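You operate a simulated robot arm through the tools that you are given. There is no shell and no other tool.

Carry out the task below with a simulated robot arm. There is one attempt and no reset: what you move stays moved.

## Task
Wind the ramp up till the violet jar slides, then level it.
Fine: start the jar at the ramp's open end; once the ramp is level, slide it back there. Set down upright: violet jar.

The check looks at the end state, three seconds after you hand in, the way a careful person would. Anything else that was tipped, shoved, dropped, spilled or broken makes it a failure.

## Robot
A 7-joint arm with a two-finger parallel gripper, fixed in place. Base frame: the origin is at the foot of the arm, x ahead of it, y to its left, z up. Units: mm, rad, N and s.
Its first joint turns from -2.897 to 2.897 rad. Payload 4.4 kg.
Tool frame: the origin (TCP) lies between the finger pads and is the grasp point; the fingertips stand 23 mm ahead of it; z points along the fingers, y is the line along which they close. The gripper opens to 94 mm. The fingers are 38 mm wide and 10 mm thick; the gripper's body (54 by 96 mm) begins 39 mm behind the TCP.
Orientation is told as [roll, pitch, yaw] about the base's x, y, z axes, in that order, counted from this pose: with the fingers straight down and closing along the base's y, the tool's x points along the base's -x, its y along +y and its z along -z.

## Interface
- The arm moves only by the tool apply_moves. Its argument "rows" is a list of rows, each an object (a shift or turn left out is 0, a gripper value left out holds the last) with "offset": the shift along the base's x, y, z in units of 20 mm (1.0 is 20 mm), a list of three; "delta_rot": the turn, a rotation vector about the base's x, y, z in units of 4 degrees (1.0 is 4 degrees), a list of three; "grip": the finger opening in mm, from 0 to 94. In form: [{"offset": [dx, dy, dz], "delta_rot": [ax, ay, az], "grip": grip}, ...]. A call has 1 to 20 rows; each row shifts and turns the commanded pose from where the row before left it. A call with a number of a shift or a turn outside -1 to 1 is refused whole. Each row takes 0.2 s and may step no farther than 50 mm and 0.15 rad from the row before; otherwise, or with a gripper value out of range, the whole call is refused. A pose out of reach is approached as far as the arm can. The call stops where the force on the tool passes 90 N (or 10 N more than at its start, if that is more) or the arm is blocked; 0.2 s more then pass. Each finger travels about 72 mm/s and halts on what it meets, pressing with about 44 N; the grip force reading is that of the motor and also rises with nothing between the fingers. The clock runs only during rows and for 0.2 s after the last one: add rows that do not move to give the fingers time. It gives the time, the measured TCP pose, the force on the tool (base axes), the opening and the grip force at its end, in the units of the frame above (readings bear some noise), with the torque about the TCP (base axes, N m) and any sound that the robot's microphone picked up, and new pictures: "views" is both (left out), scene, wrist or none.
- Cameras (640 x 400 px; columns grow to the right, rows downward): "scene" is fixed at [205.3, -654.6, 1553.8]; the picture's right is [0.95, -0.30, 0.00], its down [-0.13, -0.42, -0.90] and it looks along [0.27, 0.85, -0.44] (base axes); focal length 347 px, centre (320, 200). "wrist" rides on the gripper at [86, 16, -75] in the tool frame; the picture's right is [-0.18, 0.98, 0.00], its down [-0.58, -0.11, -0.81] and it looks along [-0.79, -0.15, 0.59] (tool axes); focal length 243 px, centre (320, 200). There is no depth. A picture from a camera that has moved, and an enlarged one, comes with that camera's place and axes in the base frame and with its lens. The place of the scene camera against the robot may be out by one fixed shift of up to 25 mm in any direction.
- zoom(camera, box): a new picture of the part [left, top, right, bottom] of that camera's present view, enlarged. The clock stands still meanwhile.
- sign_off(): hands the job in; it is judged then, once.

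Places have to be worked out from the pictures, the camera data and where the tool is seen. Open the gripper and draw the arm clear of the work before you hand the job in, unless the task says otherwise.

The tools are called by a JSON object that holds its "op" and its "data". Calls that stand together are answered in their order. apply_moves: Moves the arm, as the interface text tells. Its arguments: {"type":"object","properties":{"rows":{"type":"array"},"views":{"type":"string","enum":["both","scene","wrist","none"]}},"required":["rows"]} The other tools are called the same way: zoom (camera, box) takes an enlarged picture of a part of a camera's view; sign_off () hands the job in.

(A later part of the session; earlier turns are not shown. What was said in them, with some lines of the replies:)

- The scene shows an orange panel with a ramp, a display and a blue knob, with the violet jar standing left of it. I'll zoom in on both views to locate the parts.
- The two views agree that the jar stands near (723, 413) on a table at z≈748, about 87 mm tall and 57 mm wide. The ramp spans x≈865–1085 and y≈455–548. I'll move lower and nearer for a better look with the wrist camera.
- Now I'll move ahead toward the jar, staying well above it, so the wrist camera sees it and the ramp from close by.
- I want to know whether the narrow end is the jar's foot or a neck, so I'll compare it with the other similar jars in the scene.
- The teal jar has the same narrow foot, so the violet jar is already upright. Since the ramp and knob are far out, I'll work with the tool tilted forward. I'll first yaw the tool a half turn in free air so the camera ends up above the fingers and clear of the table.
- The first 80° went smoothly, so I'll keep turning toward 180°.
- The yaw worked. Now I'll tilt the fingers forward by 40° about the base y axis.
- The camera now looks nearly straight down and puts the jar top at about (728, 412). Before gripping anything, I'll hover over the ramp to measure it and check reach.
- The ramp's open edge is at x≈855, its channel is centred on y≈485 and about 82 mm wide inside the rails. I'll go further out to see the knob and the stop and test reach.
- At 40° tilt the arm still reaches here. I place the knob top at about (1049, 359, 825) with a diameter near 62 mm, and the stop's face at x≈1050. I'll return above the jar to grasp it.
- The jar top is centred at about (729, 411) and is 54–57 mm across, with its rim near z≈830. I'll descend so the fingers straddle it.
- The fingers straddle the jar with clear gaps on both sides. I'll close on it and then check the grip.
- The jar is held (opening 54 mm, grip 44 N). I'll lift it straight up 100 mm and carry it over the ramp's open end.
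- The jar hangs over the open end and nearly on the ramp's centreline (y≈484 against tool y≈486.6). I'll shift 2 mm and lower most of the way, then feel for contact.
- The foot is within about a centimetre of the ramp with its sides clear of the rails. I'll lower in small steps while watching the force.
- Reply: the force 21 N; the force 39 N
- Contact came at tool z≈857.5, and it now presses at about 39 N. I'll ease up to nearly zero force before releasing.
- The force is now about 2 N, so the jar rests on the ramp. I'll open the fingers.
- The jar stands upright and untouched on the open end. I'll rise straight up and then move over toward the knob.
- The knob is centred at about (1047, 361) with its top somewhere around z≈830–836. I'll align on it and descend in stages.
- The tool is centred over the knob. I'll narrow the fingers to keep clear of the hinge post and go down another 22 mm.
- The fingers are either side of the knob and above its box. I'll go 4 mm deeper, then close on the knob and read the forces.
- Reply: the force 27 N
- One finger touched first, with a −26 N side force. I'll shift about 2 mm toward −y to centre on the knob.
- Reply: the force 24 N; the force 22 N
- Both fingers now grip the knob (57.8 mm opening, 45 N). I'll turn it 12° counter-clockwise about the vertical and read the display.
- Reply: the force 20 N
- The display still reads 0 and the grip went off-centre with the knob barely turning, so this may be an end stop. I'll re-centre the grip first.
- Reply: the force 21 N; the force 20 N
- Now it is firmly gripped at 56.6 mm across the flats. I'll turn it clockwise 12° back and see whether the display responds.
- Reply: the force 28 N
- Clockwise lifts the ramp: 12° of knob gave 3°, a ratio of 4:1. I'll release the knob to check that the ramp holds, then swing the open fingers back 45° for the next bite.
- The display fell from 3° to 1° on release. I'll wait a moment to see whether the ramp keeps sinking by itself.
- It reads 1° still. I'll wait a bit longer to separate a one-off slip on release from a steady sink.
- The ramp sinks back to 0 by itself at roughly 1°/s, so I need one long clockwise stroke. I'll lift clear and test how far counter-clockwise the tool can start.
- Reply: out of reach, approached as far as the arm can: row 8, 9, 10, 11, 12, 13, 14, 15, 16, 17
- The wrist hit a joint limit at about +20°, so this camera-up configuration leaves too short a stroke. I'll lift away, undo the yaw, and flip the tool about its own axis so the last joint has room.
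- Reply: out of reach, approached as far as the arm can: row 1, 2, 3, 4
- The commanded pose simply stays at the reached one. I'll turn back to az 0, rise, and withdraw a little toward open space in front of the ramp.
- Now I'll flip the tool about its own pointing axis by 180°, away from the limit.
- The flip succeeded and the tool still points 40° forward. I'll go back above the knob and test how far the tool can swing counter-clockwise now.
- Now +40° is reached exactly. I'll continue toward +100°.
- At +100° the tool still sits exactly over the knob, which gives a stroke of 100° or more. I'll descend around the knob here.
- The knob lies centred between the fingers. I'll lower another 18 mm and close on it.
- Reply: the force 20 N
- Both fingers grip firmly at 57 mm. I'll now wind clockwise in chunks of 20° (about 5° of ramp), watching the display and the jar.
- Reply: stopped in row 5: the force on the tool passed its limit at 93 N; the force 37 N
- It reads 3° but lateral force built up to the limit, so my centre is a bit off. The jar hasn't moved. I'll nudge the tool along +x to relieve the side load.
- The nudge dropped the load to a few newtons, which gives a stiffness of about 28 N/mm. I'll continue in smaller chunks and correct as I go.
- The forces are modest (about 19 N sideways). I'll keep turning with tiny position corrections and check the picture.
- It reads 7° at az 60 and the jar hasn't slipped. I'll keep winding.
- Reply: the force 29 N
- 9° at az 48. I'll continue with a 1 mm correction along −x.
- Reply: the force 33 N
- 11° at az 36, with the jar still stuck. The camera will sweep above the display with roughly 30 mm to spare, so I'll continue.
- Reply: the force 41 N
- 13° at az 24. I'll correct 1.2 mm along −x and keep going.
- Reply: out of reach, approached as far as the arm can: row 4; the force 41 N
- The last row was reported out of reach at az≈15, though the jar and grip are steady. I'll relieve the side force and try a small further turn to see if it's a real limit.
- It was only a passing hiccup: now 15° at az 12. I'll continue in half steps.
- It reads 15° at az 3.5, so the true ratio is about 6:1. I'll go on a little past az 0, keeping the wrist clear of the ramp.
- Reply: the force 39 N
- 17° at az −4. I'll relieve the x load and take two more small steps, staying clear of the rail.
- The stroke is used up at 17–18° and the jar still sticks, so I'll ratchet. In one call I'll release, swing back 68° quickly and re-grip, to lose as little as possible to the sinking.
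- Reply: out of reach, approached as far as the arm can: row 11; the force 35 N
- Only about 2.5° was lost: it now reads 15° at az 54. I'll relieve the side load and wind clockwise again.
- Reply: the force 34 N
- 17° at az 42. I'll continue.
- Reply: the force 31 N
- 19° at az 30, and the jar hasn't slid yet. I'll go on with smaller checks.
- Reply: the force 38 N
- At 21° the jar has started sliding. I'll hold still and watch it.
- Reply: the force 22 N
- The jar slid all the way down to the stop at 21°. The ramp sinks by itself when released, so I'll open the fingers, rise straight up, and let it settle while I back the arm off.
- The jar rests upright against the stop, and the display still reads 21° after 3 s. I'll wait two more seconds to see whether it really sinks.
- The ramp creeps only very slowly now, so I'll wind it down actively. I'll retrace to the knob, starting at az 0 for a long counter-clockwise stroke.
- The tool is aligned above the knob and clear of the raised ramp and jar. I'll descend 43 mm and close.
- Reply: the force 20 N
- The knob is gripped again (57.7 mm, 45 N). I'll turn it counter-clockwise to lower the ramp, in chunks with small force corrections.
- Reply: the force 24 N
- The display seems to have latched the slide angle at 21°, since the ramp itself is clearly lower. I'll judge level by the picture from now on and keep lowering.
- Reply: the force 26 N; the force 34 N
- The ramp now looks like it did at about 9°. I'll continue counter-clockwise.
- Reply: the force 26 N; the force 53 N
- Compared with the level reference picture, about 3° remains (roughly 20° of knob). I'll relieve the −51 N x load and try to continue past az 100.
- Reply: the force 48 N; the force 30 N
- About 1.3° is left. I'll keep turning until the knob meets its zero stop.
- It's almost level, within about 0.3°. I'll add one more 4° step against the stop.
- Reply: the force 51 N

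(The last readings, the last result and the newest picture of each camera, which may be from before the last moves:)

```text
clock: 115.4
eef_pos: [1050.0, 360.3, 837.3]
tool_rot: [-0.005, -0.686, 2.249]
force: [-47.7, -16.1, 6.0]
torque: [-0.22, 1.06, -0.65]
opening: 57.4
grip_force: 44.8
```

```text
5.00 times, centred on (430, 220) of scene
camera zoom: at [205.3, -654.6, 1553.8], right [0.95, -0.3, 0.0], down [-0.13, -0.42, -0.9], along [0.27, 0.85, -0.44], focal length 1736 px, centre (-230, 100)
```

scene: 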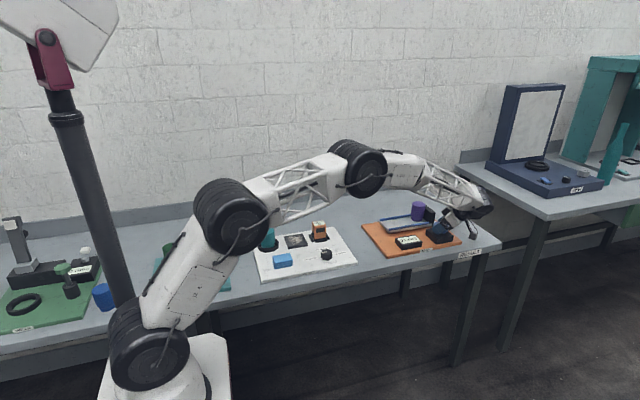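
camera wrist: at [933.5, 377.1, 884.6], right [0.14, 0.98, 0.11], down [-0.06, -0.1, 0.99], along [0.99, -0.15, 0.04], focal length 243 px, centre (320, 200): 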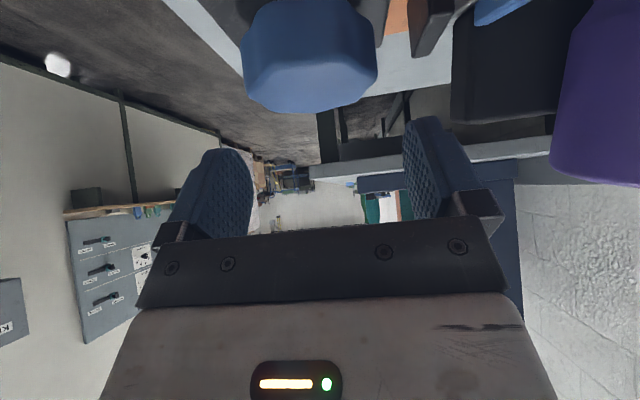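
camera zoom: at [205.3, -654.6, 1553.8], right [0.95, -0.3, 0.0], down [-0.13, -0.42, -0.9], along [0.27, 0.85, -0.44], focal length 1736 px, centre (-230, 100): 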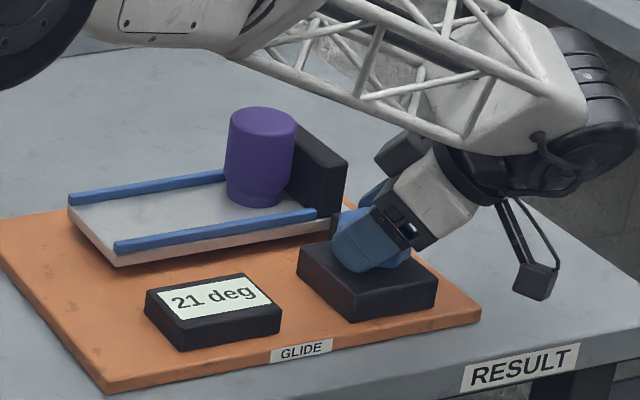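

The twist torque (−0.65 N·m) shows the knob is on its zero stop, and the ramp's outline matches the level reference. I'll release and rise straight up.

{"op": "apply_moves", "data": {"rows": [{"grip": 80}, {"grip": 80}, {"offset": [0, 0, 1]}, {"offset": [0, 0, 1]}, {"offset": [0, 0, 1]}, {"offset": [0, 0, 1]}, {"offset": [0, 0, 1]}, {"offset": [0, 0, 1]}, {"delta_rot": [0, 0, -1]}, {"delta_rot": [0, 0, -1]}, {"delta_rot": [0, 0, -1]}, {"delta_rot": [0, 0, -1]}, {"delta_rot": [0, 0, -1]}, {"delta_rot": [0, 0, -1]}, {"delta_rot": [0, 0, -1]}, {"delta_rot": [0, 0, -1]}, {"delta_rot": [0, 0, -1]}, {"delta_rot": [0, 0, -1]}, {"delta_rot": [0, 0, -1]}, {"delta_rot": [0, 0, -1]}], "views": "scene"}}

{"op": "zoom", "data": {"camera": "scene", "box": [370, 180, 490, 260]}}

```text
clock: 119.6
eef_pos: [1051.0, 359.7, 957.6]
tool_rot: [-0.005, -0.682, 1.41]
force: [-0.2, 0.7, -0.2]
torque: [0.03, -0.01, 0.03]
opening: 80.0
grip_force: 0.0
```

scene: 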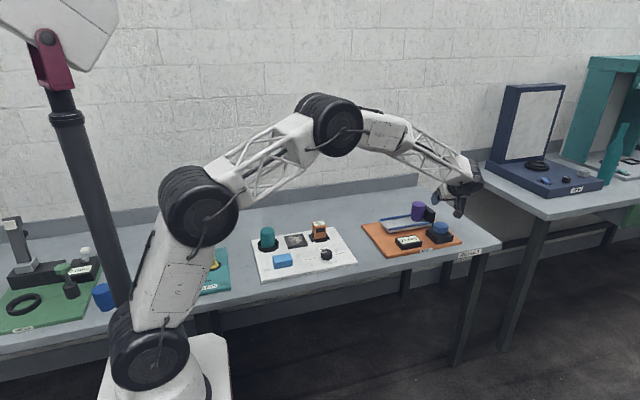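

```text
5.00 times, centred on (430, 220) of scene
camera zoom: at [205.3, -654.6, 1553.8], right [0.95, -0.3, 0.0], down [-0.13, -0.42, -0.9], along [0.27, 0.85, -0.44], focal length 1736 px, centre (-230, 100)
```

zoom: 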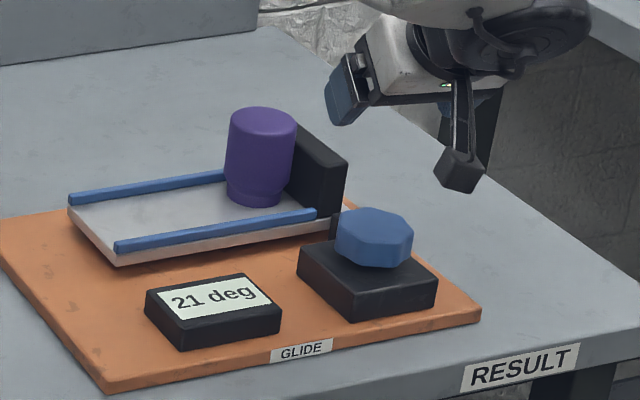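

The ramp is level and the jar stands upright by the stop. I'll swing the tool back to az 0 and withdraw a bit for the flip.

{"op": "apply_moves", "data": {"rows": [{"delta_rot": [0, 0, -1]}, {"delta_rot": [0, 0, -1]}, {"delta_rot": [0, 0, -1]}, {"delta_rot": [0, 0, -1]}, {"delta_rot": [0, 0, -1]}, {"delta_rot": [0, 0, -1]}, {"delta_rot": [0, 0, -1]}, {"delta_rot": [0, 0, -1]}, {"delta_rot": [0, 0, -1]}, {"delta_rot": [0, 0, -1]}, {"delta_rot": [0, 0, -1]}, {"delta_rot": [0, 0, -1]}, {"offset": [-1, -0.4, 0.5], "delta_rot": [0, 0, -1]}, {"offset": [-1, -0.4, 0.5], "delta_rot": [0, 0, -1]}, {"offset": [-1, -0.4, 0.5], "delta_rot": [0, 0, -1]}, {"offset": [-1, -0.4, 0.5], "delta_rot": [0, 0, -1]}, {"offset": [-1, 0, 0.5], "delta_rot": [0, 0, -1]}, {"delta_rot": [0, 0, -1]}, {"delta_rot": [0, 0, -1]}, {"delta_rot": [0, 0, -1]}], "views": "scene"}}

```text
clock: 123.8
eef_pos: [947.8, 327.8, 1007.4]
tool_rot: [-0.006, -0.684, 0.015]
force: [0.3, -0.4, -0.2]
torque: [0.0, -0.03, -0.02]
opening: 79.9
grip_force: 0.1
```

scene: 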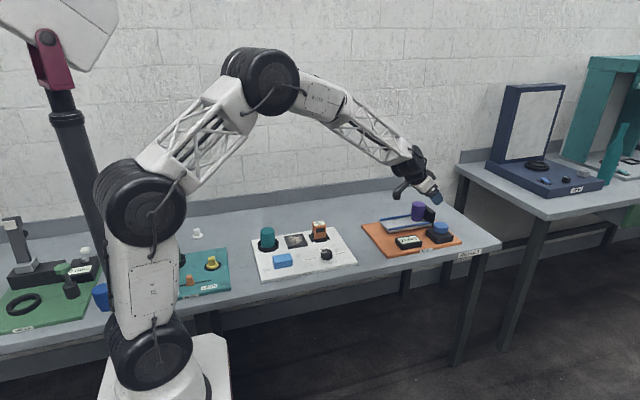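

Now I'll flip the tool about its axis back to the camera-up configuration.

{"op": "apply_moves", "data": {"rows": [{"delta_rot": [0, -0.2, -0.2]}, {"delta_rot": [-0.643, 0, 0.766]}, {"delta_rot": [-0.643, 0, 0.766]}, {"delta_rot": [-0.643, 0, 0.766]}, {"delta_rot": [-0.643, 0, 0.766]}, {"delta_rot": [-0.643, 0, 0.766]}, {"delta_rot": [-0.643, 0, 0.766]}, {"delta_rot": [-0.643, 0, 0.766]}, {"delta_rot": [-0.643, 0, 0.766]}, {"delta_rot": [-0.643, 0, 0.766]}, {"delta_rot": [-0.643, 0, 0.766]}, {"delta_rot": [-0.643, 0, 0.766]}, {"delta_rot": [-0.643, 0, 0.766]}, {"delta_rot": [-0.643, 0, 0.766]}, {"delta_rot": [-0.643, 0, 0.766]}, {"delta_rot": [-0.643, 0, 0.766]}, {"delta_rot": [-0.643, 0, 0.766]}, {"delta_rot": [-0.643, 0, 0.766]}, {"delta_rot": [-0.643, 0, 0.766]}, {"delta_rot": [-0.643, 0, 0.766]}], "views": "none"}}

{"op": "apply_moves", "data": {"rows": [{"delta_rot": [-0.643, 0, 0.766]}, {"delta_rot": [-0.643, 0, 0.766]}, {"delta_rot": [-0.643, 0, 0.766]}, {"delta_rot": [-0.643, 0, 0.766]}, {"delta_rot": [-0.643, 0, 0.766]}, {"delta_rot": [-0.643, 0, 0.766]}, {"delta_rot": [-0.643, 0, 0.766]}, {"delta_rot": [-0.643, 0, 0.766]}, {"delta_rot": [-0.643, 0, 0.766]}, {"delta_rot": [-0.643, 0, 0.766]}, {"delta_rot": [-0.643, 0, 0.766]}, {"delta_rot": [-0.643, 0, 0.766]}, {"delta_rot": [-0.643, 0, 0.766]}, {"delta_rot": [-0.643, 0, 0.766]}, {"delta_rot": [-0.643, 0, 0.766]}, {"delta_rot": [-0.643, 0, 0.766]}, {"delta_rot": [-0.643, 0, 0.766]}, {"delta_rot": [-0.643, 0, 0.766]}, {"delta_rot": [-0.643, 0, 0.766]}, {"delta_rot": [-0.643, 0, 0.766]}], "views": "none"}}

{"op": "apply_moves", "data": {"rows": [{"delta_rot": [-0.643, 0, 0.766]}, {"delta_rot": [-0.643, 0, 0.766]}, {"delta_rot": [-0.643, 0, 0.766]}, {"delta_rot": [-0.643, 0, 0.766]}, {"delta_rot": [-0.643, 0, 0.766]}, {"delta_rot": [-0.643, 0, 0.766]}]}}

```text
clock: 128.0
eef_pos: [950.1, 327.7, 1007.3]
tool_rot: [-0.687, -0.155, 1.382]
force: [0.8, 0.4, 0.9]
torque: [0.03, 0.03, 0.02]
opening: 79.8
grip_force: 0.0
```

```text
clock: 132.2
eef_pos: [949.4, 327.8, 1007.4]
tool_rot: [-0.335, 0.629, 2.611]
force: [-0.1, 0.4, -0.7]
torque: [0.0, -0.01, 0.01]
opening: 80.1
grip_force: 0.0
```

```text
clock: 133.6
eef_pos: [948.6, 327.7, 1007.4]
tool_rot: [-0.006, 0.7, 3.14]
force: [0.5, -0.1, 0.4]
torque: [0.01, 0.0, -0.02]
opening: 80.0
grip_force: 0.1
camera wrist: at [966.9, 312.9, 1119.7], right [-0.14, -0.98, -0.12], down [-0.96, 0.11, 0.24], along [-0.23, 0.15, -0.96], focal length 243 px, centre (320, 200)
```

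scene: 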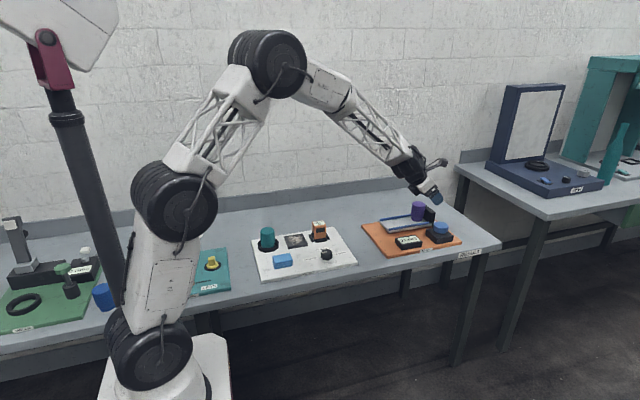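
wrist: 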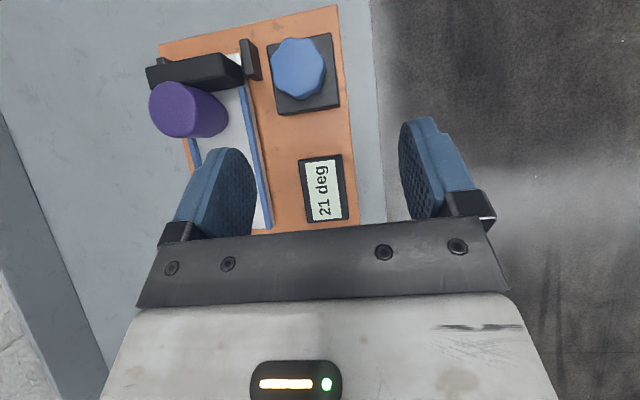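

Camera-up again. I'll move above the jar at the stop end and look straight down on it.

{"op": "apply_moves", "data": {"rows": [{"offset": [0.4, 1, 0]}, {"offset": [0.4, 1, 0]}, {"offset": [0.4, 1, 0]}, {"offset": [0.4, 1, 0]}, {"offset": [0.4, 1, -0.3]}, {"offset": [0.4, 1, -0.5]}, {"offset": [0.4, 1, -0.5]}, {"offset": [0, 0.8, -0.5]}, {}]}}

{"op": "zoom", "data": {"camera": "wrist", "box": [160, 40, 480, 240]}}

{"op": "zoom", "data": {"camera": "scene", "box": [370, 180, 490, 260]}}

```text
clock: 135.6
eef_pos: [1005.4, 485.1, 971.9]
tool_rot: [-0.007, 0.702, 3.141]
force: [0.5, 0.4, -0.4]
torque: [0.03, -0.03, 0.02]
opening: 80.1
grip_force: 0.0
camera wrist: at [1023.2, 469.7, 1084.2], right [-0.14, -0.98, -0.12], down [-0.96, 0.11, 0.24], along [-0.23, 0.15, -0.96], focal length 243 px, centre (320, 200)
```

scene: 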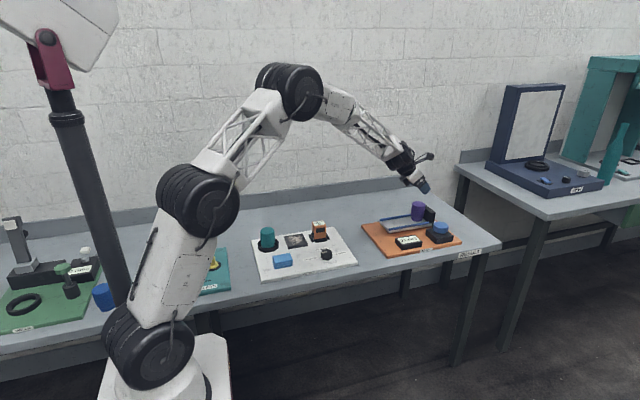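
wrist: 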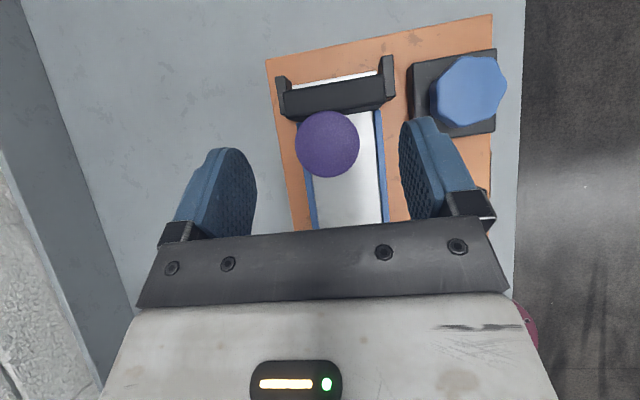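

```text
2.00 times, centred on (320, 140) of wrist
camera zoom: at [1023.2, 469.7, 1084.2], right [-0.14, -0.98, -0.12], down [-0.96, 0.11, 0.24], along [-0.23, 0.15, -0.96], focal length 485 px, centre (320, 320)
```

zoom: 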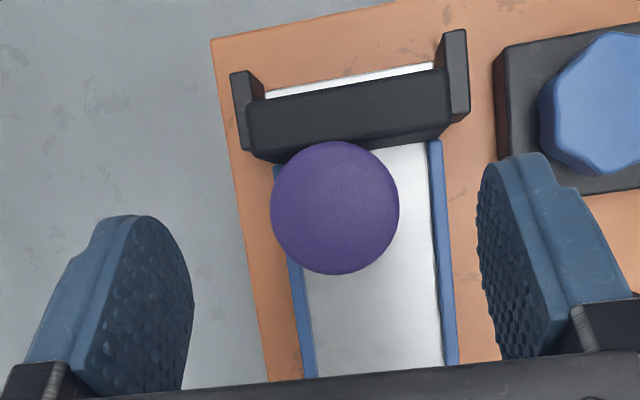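

```text
5.00 times, centred on (430, 220) of scene
camera zoom: at [205.3, -654.6, 1553.8], right [0.95, -0.3, 0.0], down [-0.13, -0.42, -0.9], along [0.27, 0.85, -0.44], focal length 1736 px, centre (-230, 100)
```

zoom: 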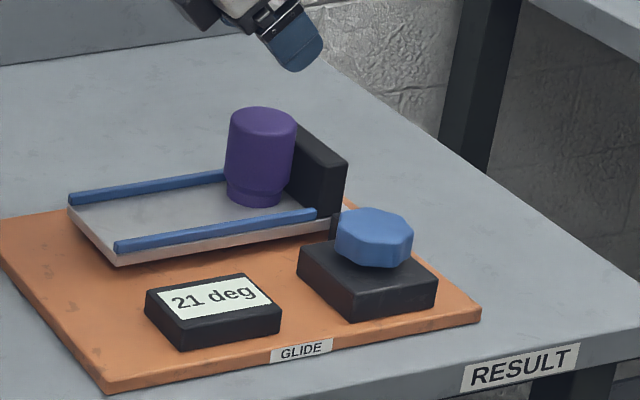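

The jar is at about (1021, 489), touching the stop. To keep the fingertips off the stop, I'll grip it from slightly behind and above: tool at x≈1013, z≈866.

{"op": "apply_moves", "data": {"rows": [{"offset": [0.1, 0.2, -1]}, {"offset": [0, 0, -1]}, {"offset": [0, 0, -1]}, {"offset": [0, 0, -1]}, {"offset": [0, 0, -0.9]}, {}]}}

{"op": "zoom", "data": {"camera": "wrist", "box": [160, 60, 480, 260]}}

{"op": "zoom", "data": {"camera": "scene", "box": [380, 180, 470, 240]}}

```text
clock: 137.0
eef_pos: [1007.4, 487.5, 873.4]
tool_rot: [-0.007, 0.699, 3.137]
force: [0.1, 0.1, 0.9]
torque: [0.0, 0.0, 0.0]
opening: 80.0
grip_force: 0.0
camera wrist: at [1024.5, 472.8, 986.7], right [-0.14, -0.98, -0.12], down [-0.96, 0.11, 0.24], along [-0.23, 0.15, -0.96], focal length 243 px, centre (320, 200)
```

scene: 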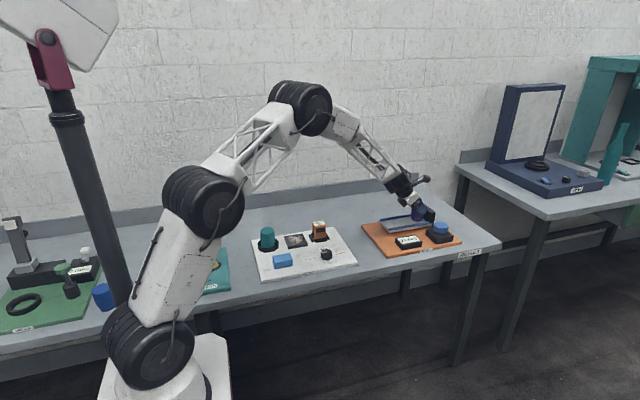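
wrist: 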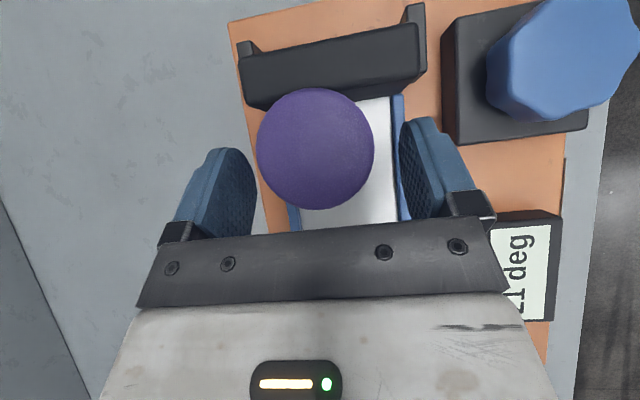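

```text
2.00 times, centred on (320, 160) of wrist
camera zoom: at [1024.5, 472.8, 986.7], right [-0.14, -0.98, -0.12], down [-0.96, 0.11, 0.24], along [-0.23, 0.15, -0.96], focal length 485 px, centre (320, 280)
```

zoom: 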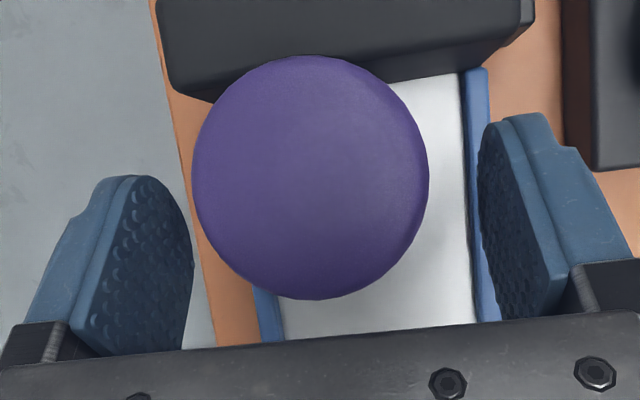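

```text
6.67 times, centred on (425, 210) of scene
camera zoom: at [205.3, -654.6, 1553.8], right [0.95, -0.3, 0.0], down [-0.13, -0.42, -0.9], along [0.27, 0.85, -0.44], focal length 2314 px, centre (-380, 133)
```

zoom: 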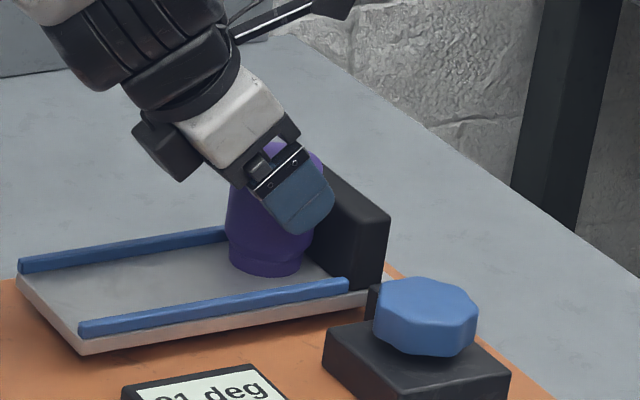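

The jar is between the fingers and the tips are clear of the stop. I'll adjust about 1 mm in y, 4 mm forward and 5 mm down, then close gently.

{"op": "apply_moves", "data": {"rows": [{"offset": [0.2, 0.06, -0.25]}, {}, {"grip": 40}, {"grip": 40}, {"grip": 40}, {"grip": 40}]}}

{"op": "zoom", "data": {"camera": "scene", "box": [380, 180, 470, 240]}}

```text
clock: 138.4
eef_pos: [1011.1, 488.7, 870.2]
tool_rot: [-0.008, 0.7, 3.138]
force: [1.5, 0.0, 1.9]
torque: [-0.07, -0.05, 0.04]
opening: 54.1
grip_force: 44.3
camera wrist: at [1028.6, 473.6, 981.7], right [-0.14, -0.98, -0.12], down [-0.96, 0.11, 0.24], along [-0.23, 0.15, -0.96], focal length 243 px, centre (320, 200)
```

scene: 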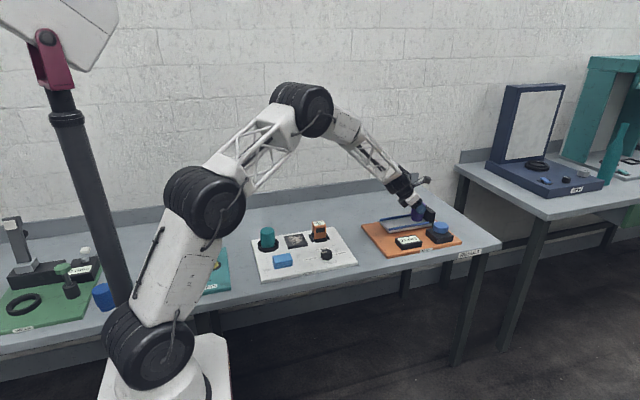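
wrist: 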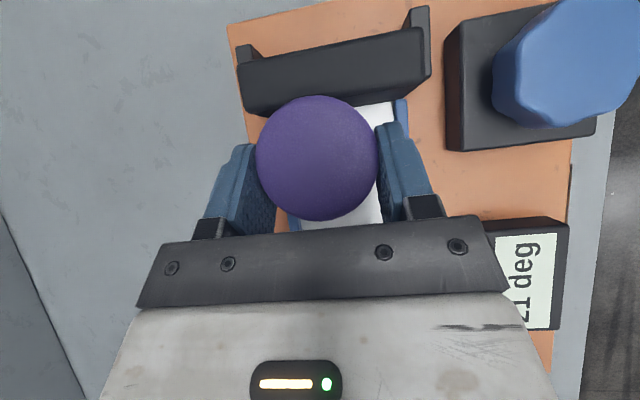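

```text
6.67 times, centred on (425, 210) of scene
camera zoom: at [205.3, -654.6, 1553.8], right [0.95, -0.3, 0.0], down [-0.13, -0.42, -0.9], along [0.27, 0.85, -0.44], focal length 2314 px, centre (-380, 133)
```

zoom: 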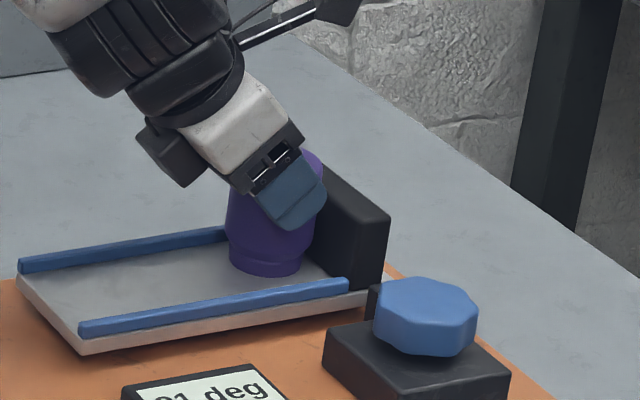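

The jar is held at 54 mm. I'll now slide it along the level ramp toward the open end at constant height, easing y toward the centreline and watching forces.

{"op": "apply_moves", "data": {"rows": [{"offset": [-0.5, -0.05, 0]}, {"offset": [-0.5, -0.05, 0]}, {"offset": [-0.5, -0.05, 0]}], "views": "scene"}}

{"op": "zoom", "data": {"camera": "scene", "box": [380, 180, 470, 240]}}

```text
clock: 139.2
eef_pos: [982.6, 485.7, 867.7]
tool_rot: [-0.006, 0.703, 3.136]
force: [5.3, 0.3, 13.0]
torque: [-0.26, -0.37, 0.13]
opening: 53.9
grip_force: 43.9
```

scene: 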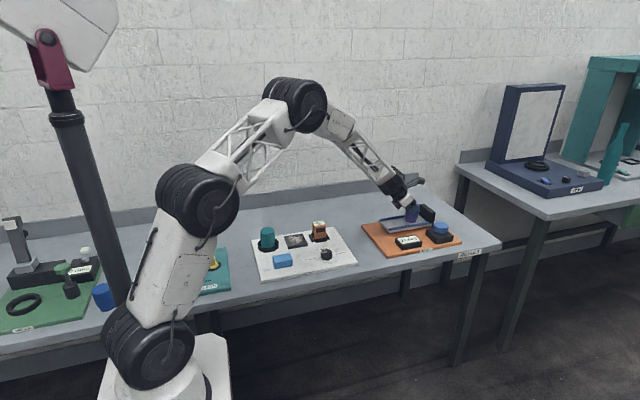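

```text
6.67 times, centred on (425, 210) of scene
camera zoom: at [205.3, -654.6, 1553.8], right [0.95, -0.3, 0.0], down [-0.13, -0.42, -0.9], along [0.27, 0.85, -0.44], focal length 2314 px, centre (-380, 133)
```

zoom: 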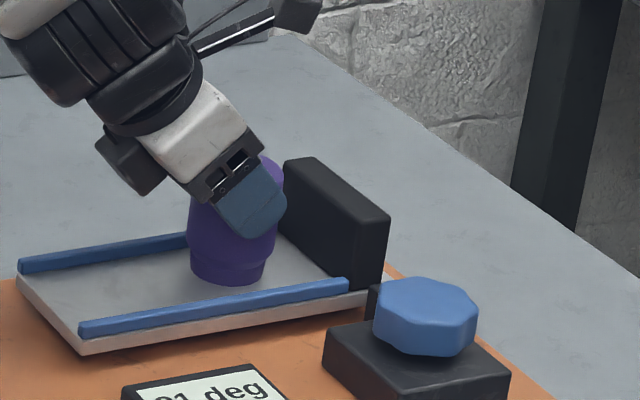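

It slides smoothly with light contact (13 N down). I'll go on toward the open end.

{"op": "apply_moves", "data": {"rows": [{"offset": [-0.6, -0.02, 0.02]}, {"offset": [-0.6, -0.02, 0]}, {"offset": [-0.6, -0.02, 0]}, {"offset": [-0.6, 0, 0]}], "views": "scene"}}

{"op": "zoom", "data": {"camera": "scene", "box": [380, 180, 470, 240]}}

```text
clock: 140.2
eef_pos: [934.0, 484.9, 869.4]
tool_rot: [-0.008, 0.702, 3.141]
force: [6.3, 1.3, 13.5]
torque: [-0.2, -0.4, 0.07]
opening: 54.3
grip_force: 43.8
```

scene: 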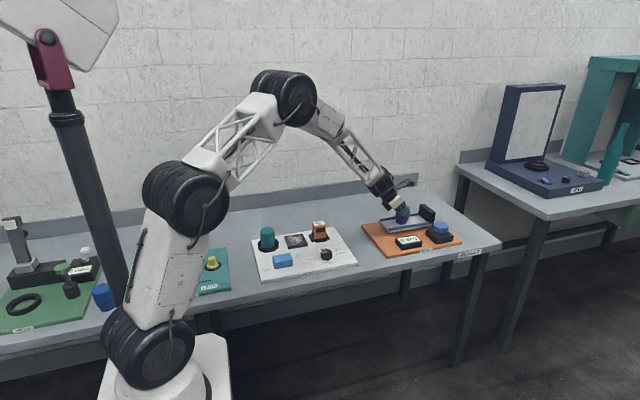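

```text
6.67 times, centred on (425, 210) of scene
camera zoom: at [205.3, -654.6, 1553.8], right [0.95, -0.3, 0.0], down [-0.13, -0.42, -0.9], along [0.27, 0.85, -0.44], focal length 2314 px, centre (-380, 133)
```

zoom: 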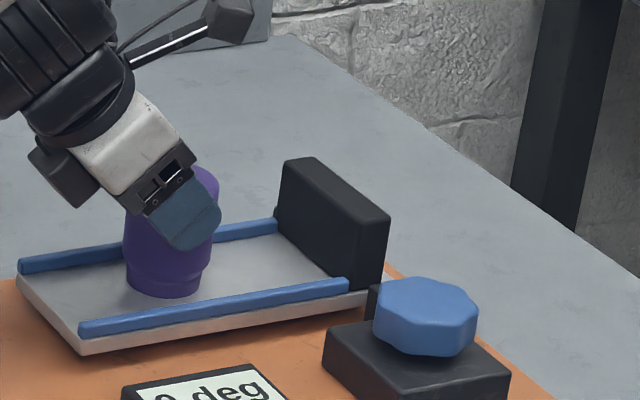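

Another 55 mm or so to go. I'll continue to match the original spot (jar centre x≈889).

{"op": "apply_moves", "data": {"rows": [{"offset": [-0.6, -0.02, 0]}, {"offset": [-0.6, -0.02, 0]}, {"offset": [-0.6, 0, 0]}, {"offset": [-0.6, 0, 0]}, {"offset": [-0.3, 0, 0]}, {}]}}

{"op": "zoom", "data": {"camera": "scene", "box": [370, 190, 440, 250]}}

```text
clock: 141.6
eef_pos: [880.7, 483.2, 869.1]
tool_rot: [-0.004, 0.7, 3.141]
force: [3.1, 0.4, 12.6]
torque: [-0.05, -0.38, -0.01]
opening: 54.2
grip_force: 44.2
camera wrist: at [897.1, 468.5, 981.4], right [-0.14, -0.98, -0.12], down [-0.96, 0.11, 0.24], along [-0.23, 0.15, -0.96], focal length 243 px, centre (320, 200)
```

scene: 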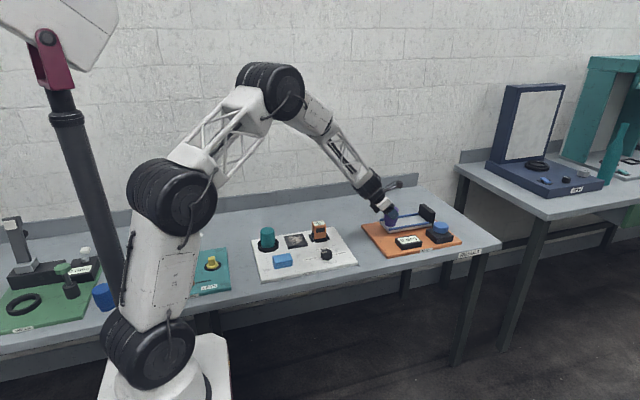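
wrist: 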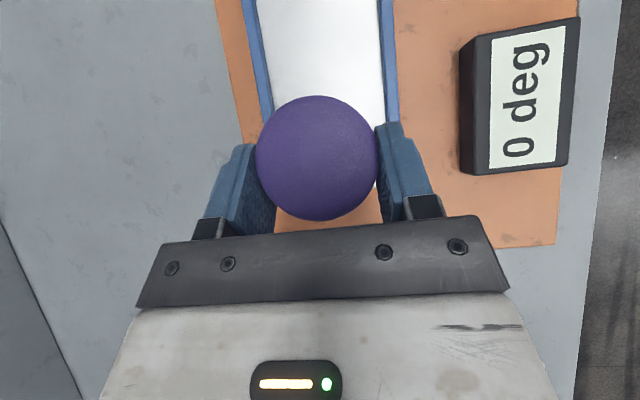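

```text
6.67 times, centred on (405, 220) of scene
camera zoom: at [205.3, -654.6, 1553.8], right [0.95, -0.3, 0.0], down [-0.13, -0.42, -0.9], along [0.27, 0.85, -0.44], focal length 2314 px, centre (-247, 67)
```

zoom: 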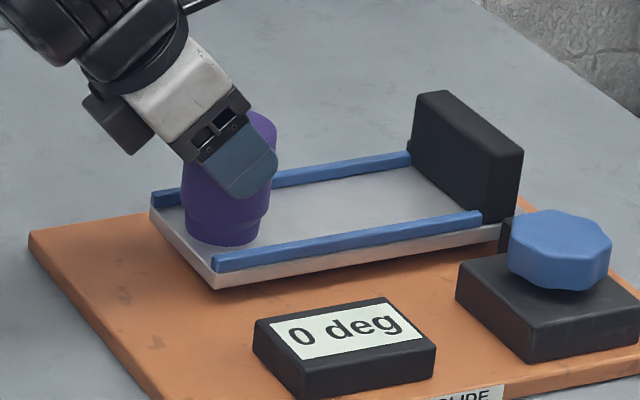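

The jar is back at its starting spot on the open end and the display reads 0 deg. I'll ease off the small down-force and open the fingers.

{"op": "apply_moves", "data": {"rows": [{"offset": [0, 0, 0.02]}, {}, {"grip": 85}, {"grip": 85}, {"grip": 85}, {"grip": 85}]}}

{"op": "zoom", "data": {"camera": "scene", "box": [370, 190, 440, 250]}}

```text
clock: 143.0
eef_pos: [879.7, 482.6, 868.8]
tool_rot: [-0.008, 0.699, 3.14]
force: [-1.1, -0.3, 0.8]
torque: [-0.02, 0.01, -0.02]
opening: 85.4
grip_force: 0.1
camera wrist: at [897.1, 468.6, 981.9], right [-0.14, -0.98, -0.12], down [-0.96, 0.11, 0.24], along [-0.23, 0.15, -0.96], focal length 243 px, centre (320, 200)
```

scene: 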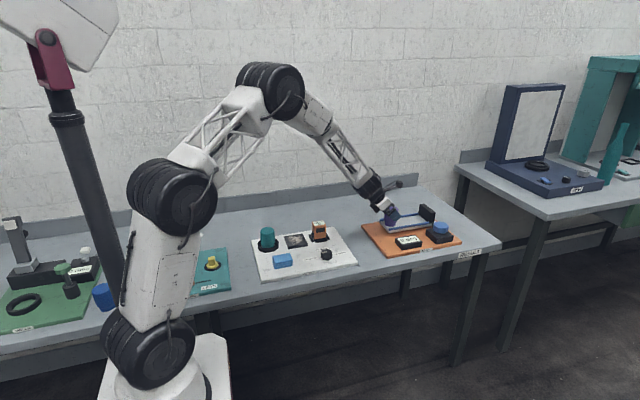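
wrist: 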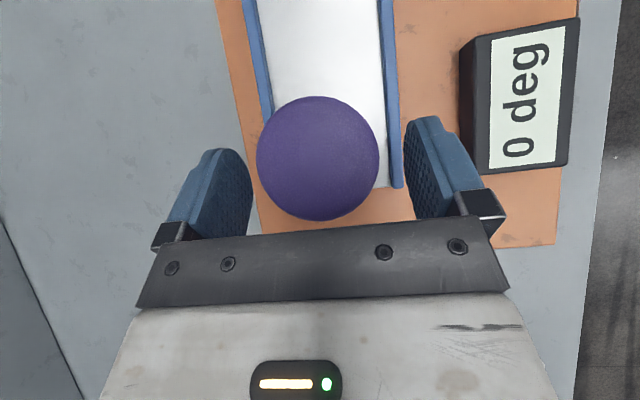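

```text
6.67 times, centred on (405, 220) of scene
camera zoom: at [205.3, -654.6, 1553.8], right [0.95, -0.3, 0.0], down [-0.13, -0.42, -0.9], along [0.27, 0.85, -0.44], focal length 2314 px, centre (-247, 67)
```

zoom: 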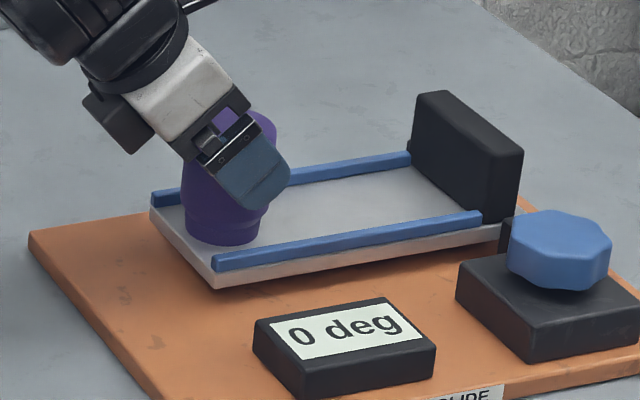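

The jar stands free. I'll rise straight up and withdraw the arm.

{"op": "apply_moves", "data": {"rows": [{"offset": [0, 0, 0.5]}, {"offset": [0, 0, 1]}, {"offset": [0, 0, 1]}, {"offset": [0, 0, 1]}, {"offset": [0, 0, 1]}, {"offset": [0, 0, 1]}, {"offset": [0, 0, 1]}, {"offset": [0, 0, 1]}, {"offset": [-1, 0, 1]}, {"offset": [-1, 0, 1]}, {"offset": [-1, -0.5, 0.5]}, {"offset": [-1, -0.5, 0]}, {"offset": [-1, -0.5, 0]}, {"offset": [-1, -0.5, 0]}, {"offset": [-1, -0.5, 0]}, {"offset": [-1, -0.5, 0]}, {}]}}

{"op": "zoom", "data": {"camera": "scene", "box": [370, 180, 490, 260]}}

{"op": "zoom", "data": {"camera": "scene", "box": [150, 210, 370, 300]}}

```text
clock: 146.6
eef_pos: [720.0, 422.5, 1069.0]
tool_rot: [-0.006, 0.7, 3.138]
force: [-0.3, 0.3, -0.7]
torque: [-0.03, -0.02, -0.01]
opening: 84.9
grip_force: 0.1
camera wrist: at [737.8, 408.1, 1181.5], right [-0.14, -0.98, -0.12], down [-0.96, 0.11, 0.24], along [-0.23, 0.15, -0.96], focal length 243 px, centre (320, 200)
```

scene: 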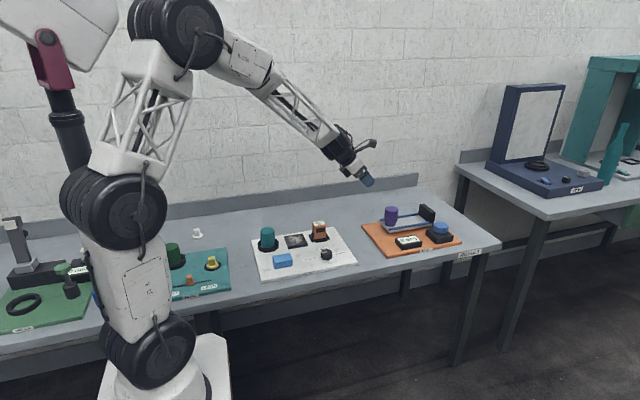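
wrist: 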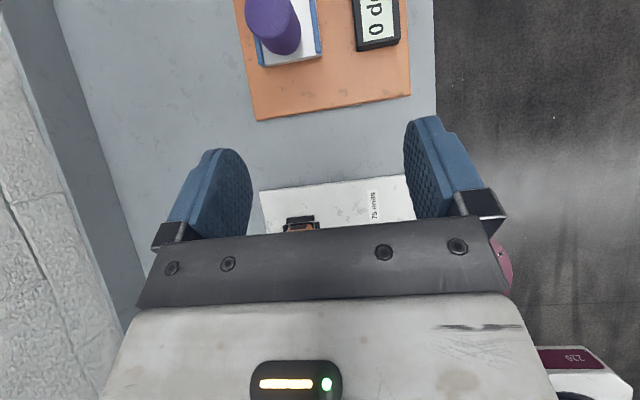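

```text
5.00 times, centred on (430, 220) of scene
camera zoom: at [205.3, -654.6, 1553.8], right [0.95, -0.3, 0.0], down [-0.13, -0.42, -0.9], along [0.27, 0.85, -0.44], focal length 1736 px, centre (-230, 100)
```

zoom: 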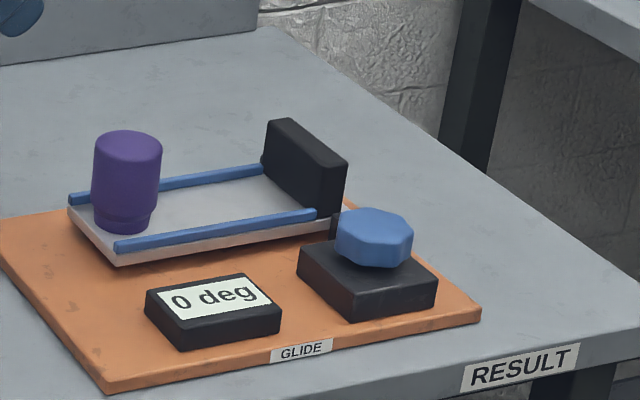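

```text
2.91 times, centred on (260, 255) of scene
camera zoom: at [205.3, -654.6, 1553.8], right [0.95, -0.3, 0.0], down [-0.13, -0.42, -0.9], along [0.27, 0.85, -0.44], focal length 1010 px, centre (494, 40)
```

zoom: 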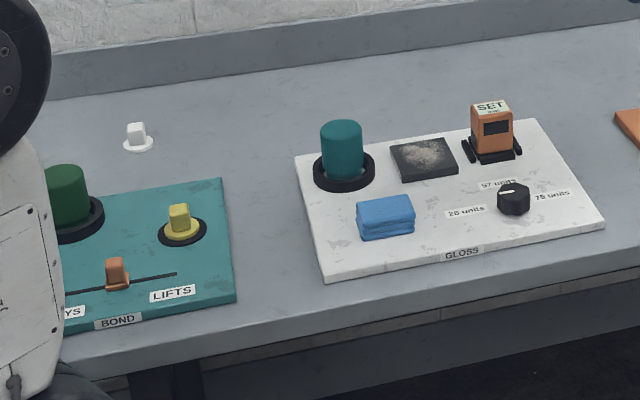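

The ramp is level with the display at 0 deg. The jar stands upright on the open end, nothing else was disturbed, and the gripper is open and clear, so I'm handing in.

{"op": "sign_off", "data": {}}

```text
The job is handed in.
```

The violet jar slid once the ramp reached 21°. The ramp is level again with its display reading 0 deg, and the job is handed in.

- **Jar:** I set it at the ramp's open end before winding. After it slid down to the stop and the ramp was level, I slid it back along the ramp to the same spot, where it stands upright.
- **Ramp:** one turn of the arm only got it to about 17°, so I re-gripped the knob partway and wound on. I turned it back down until the knob met its zero stop.
- **Everything else:** in the last pictures nothing else looks moved, and the gripper is open and clear of the work.
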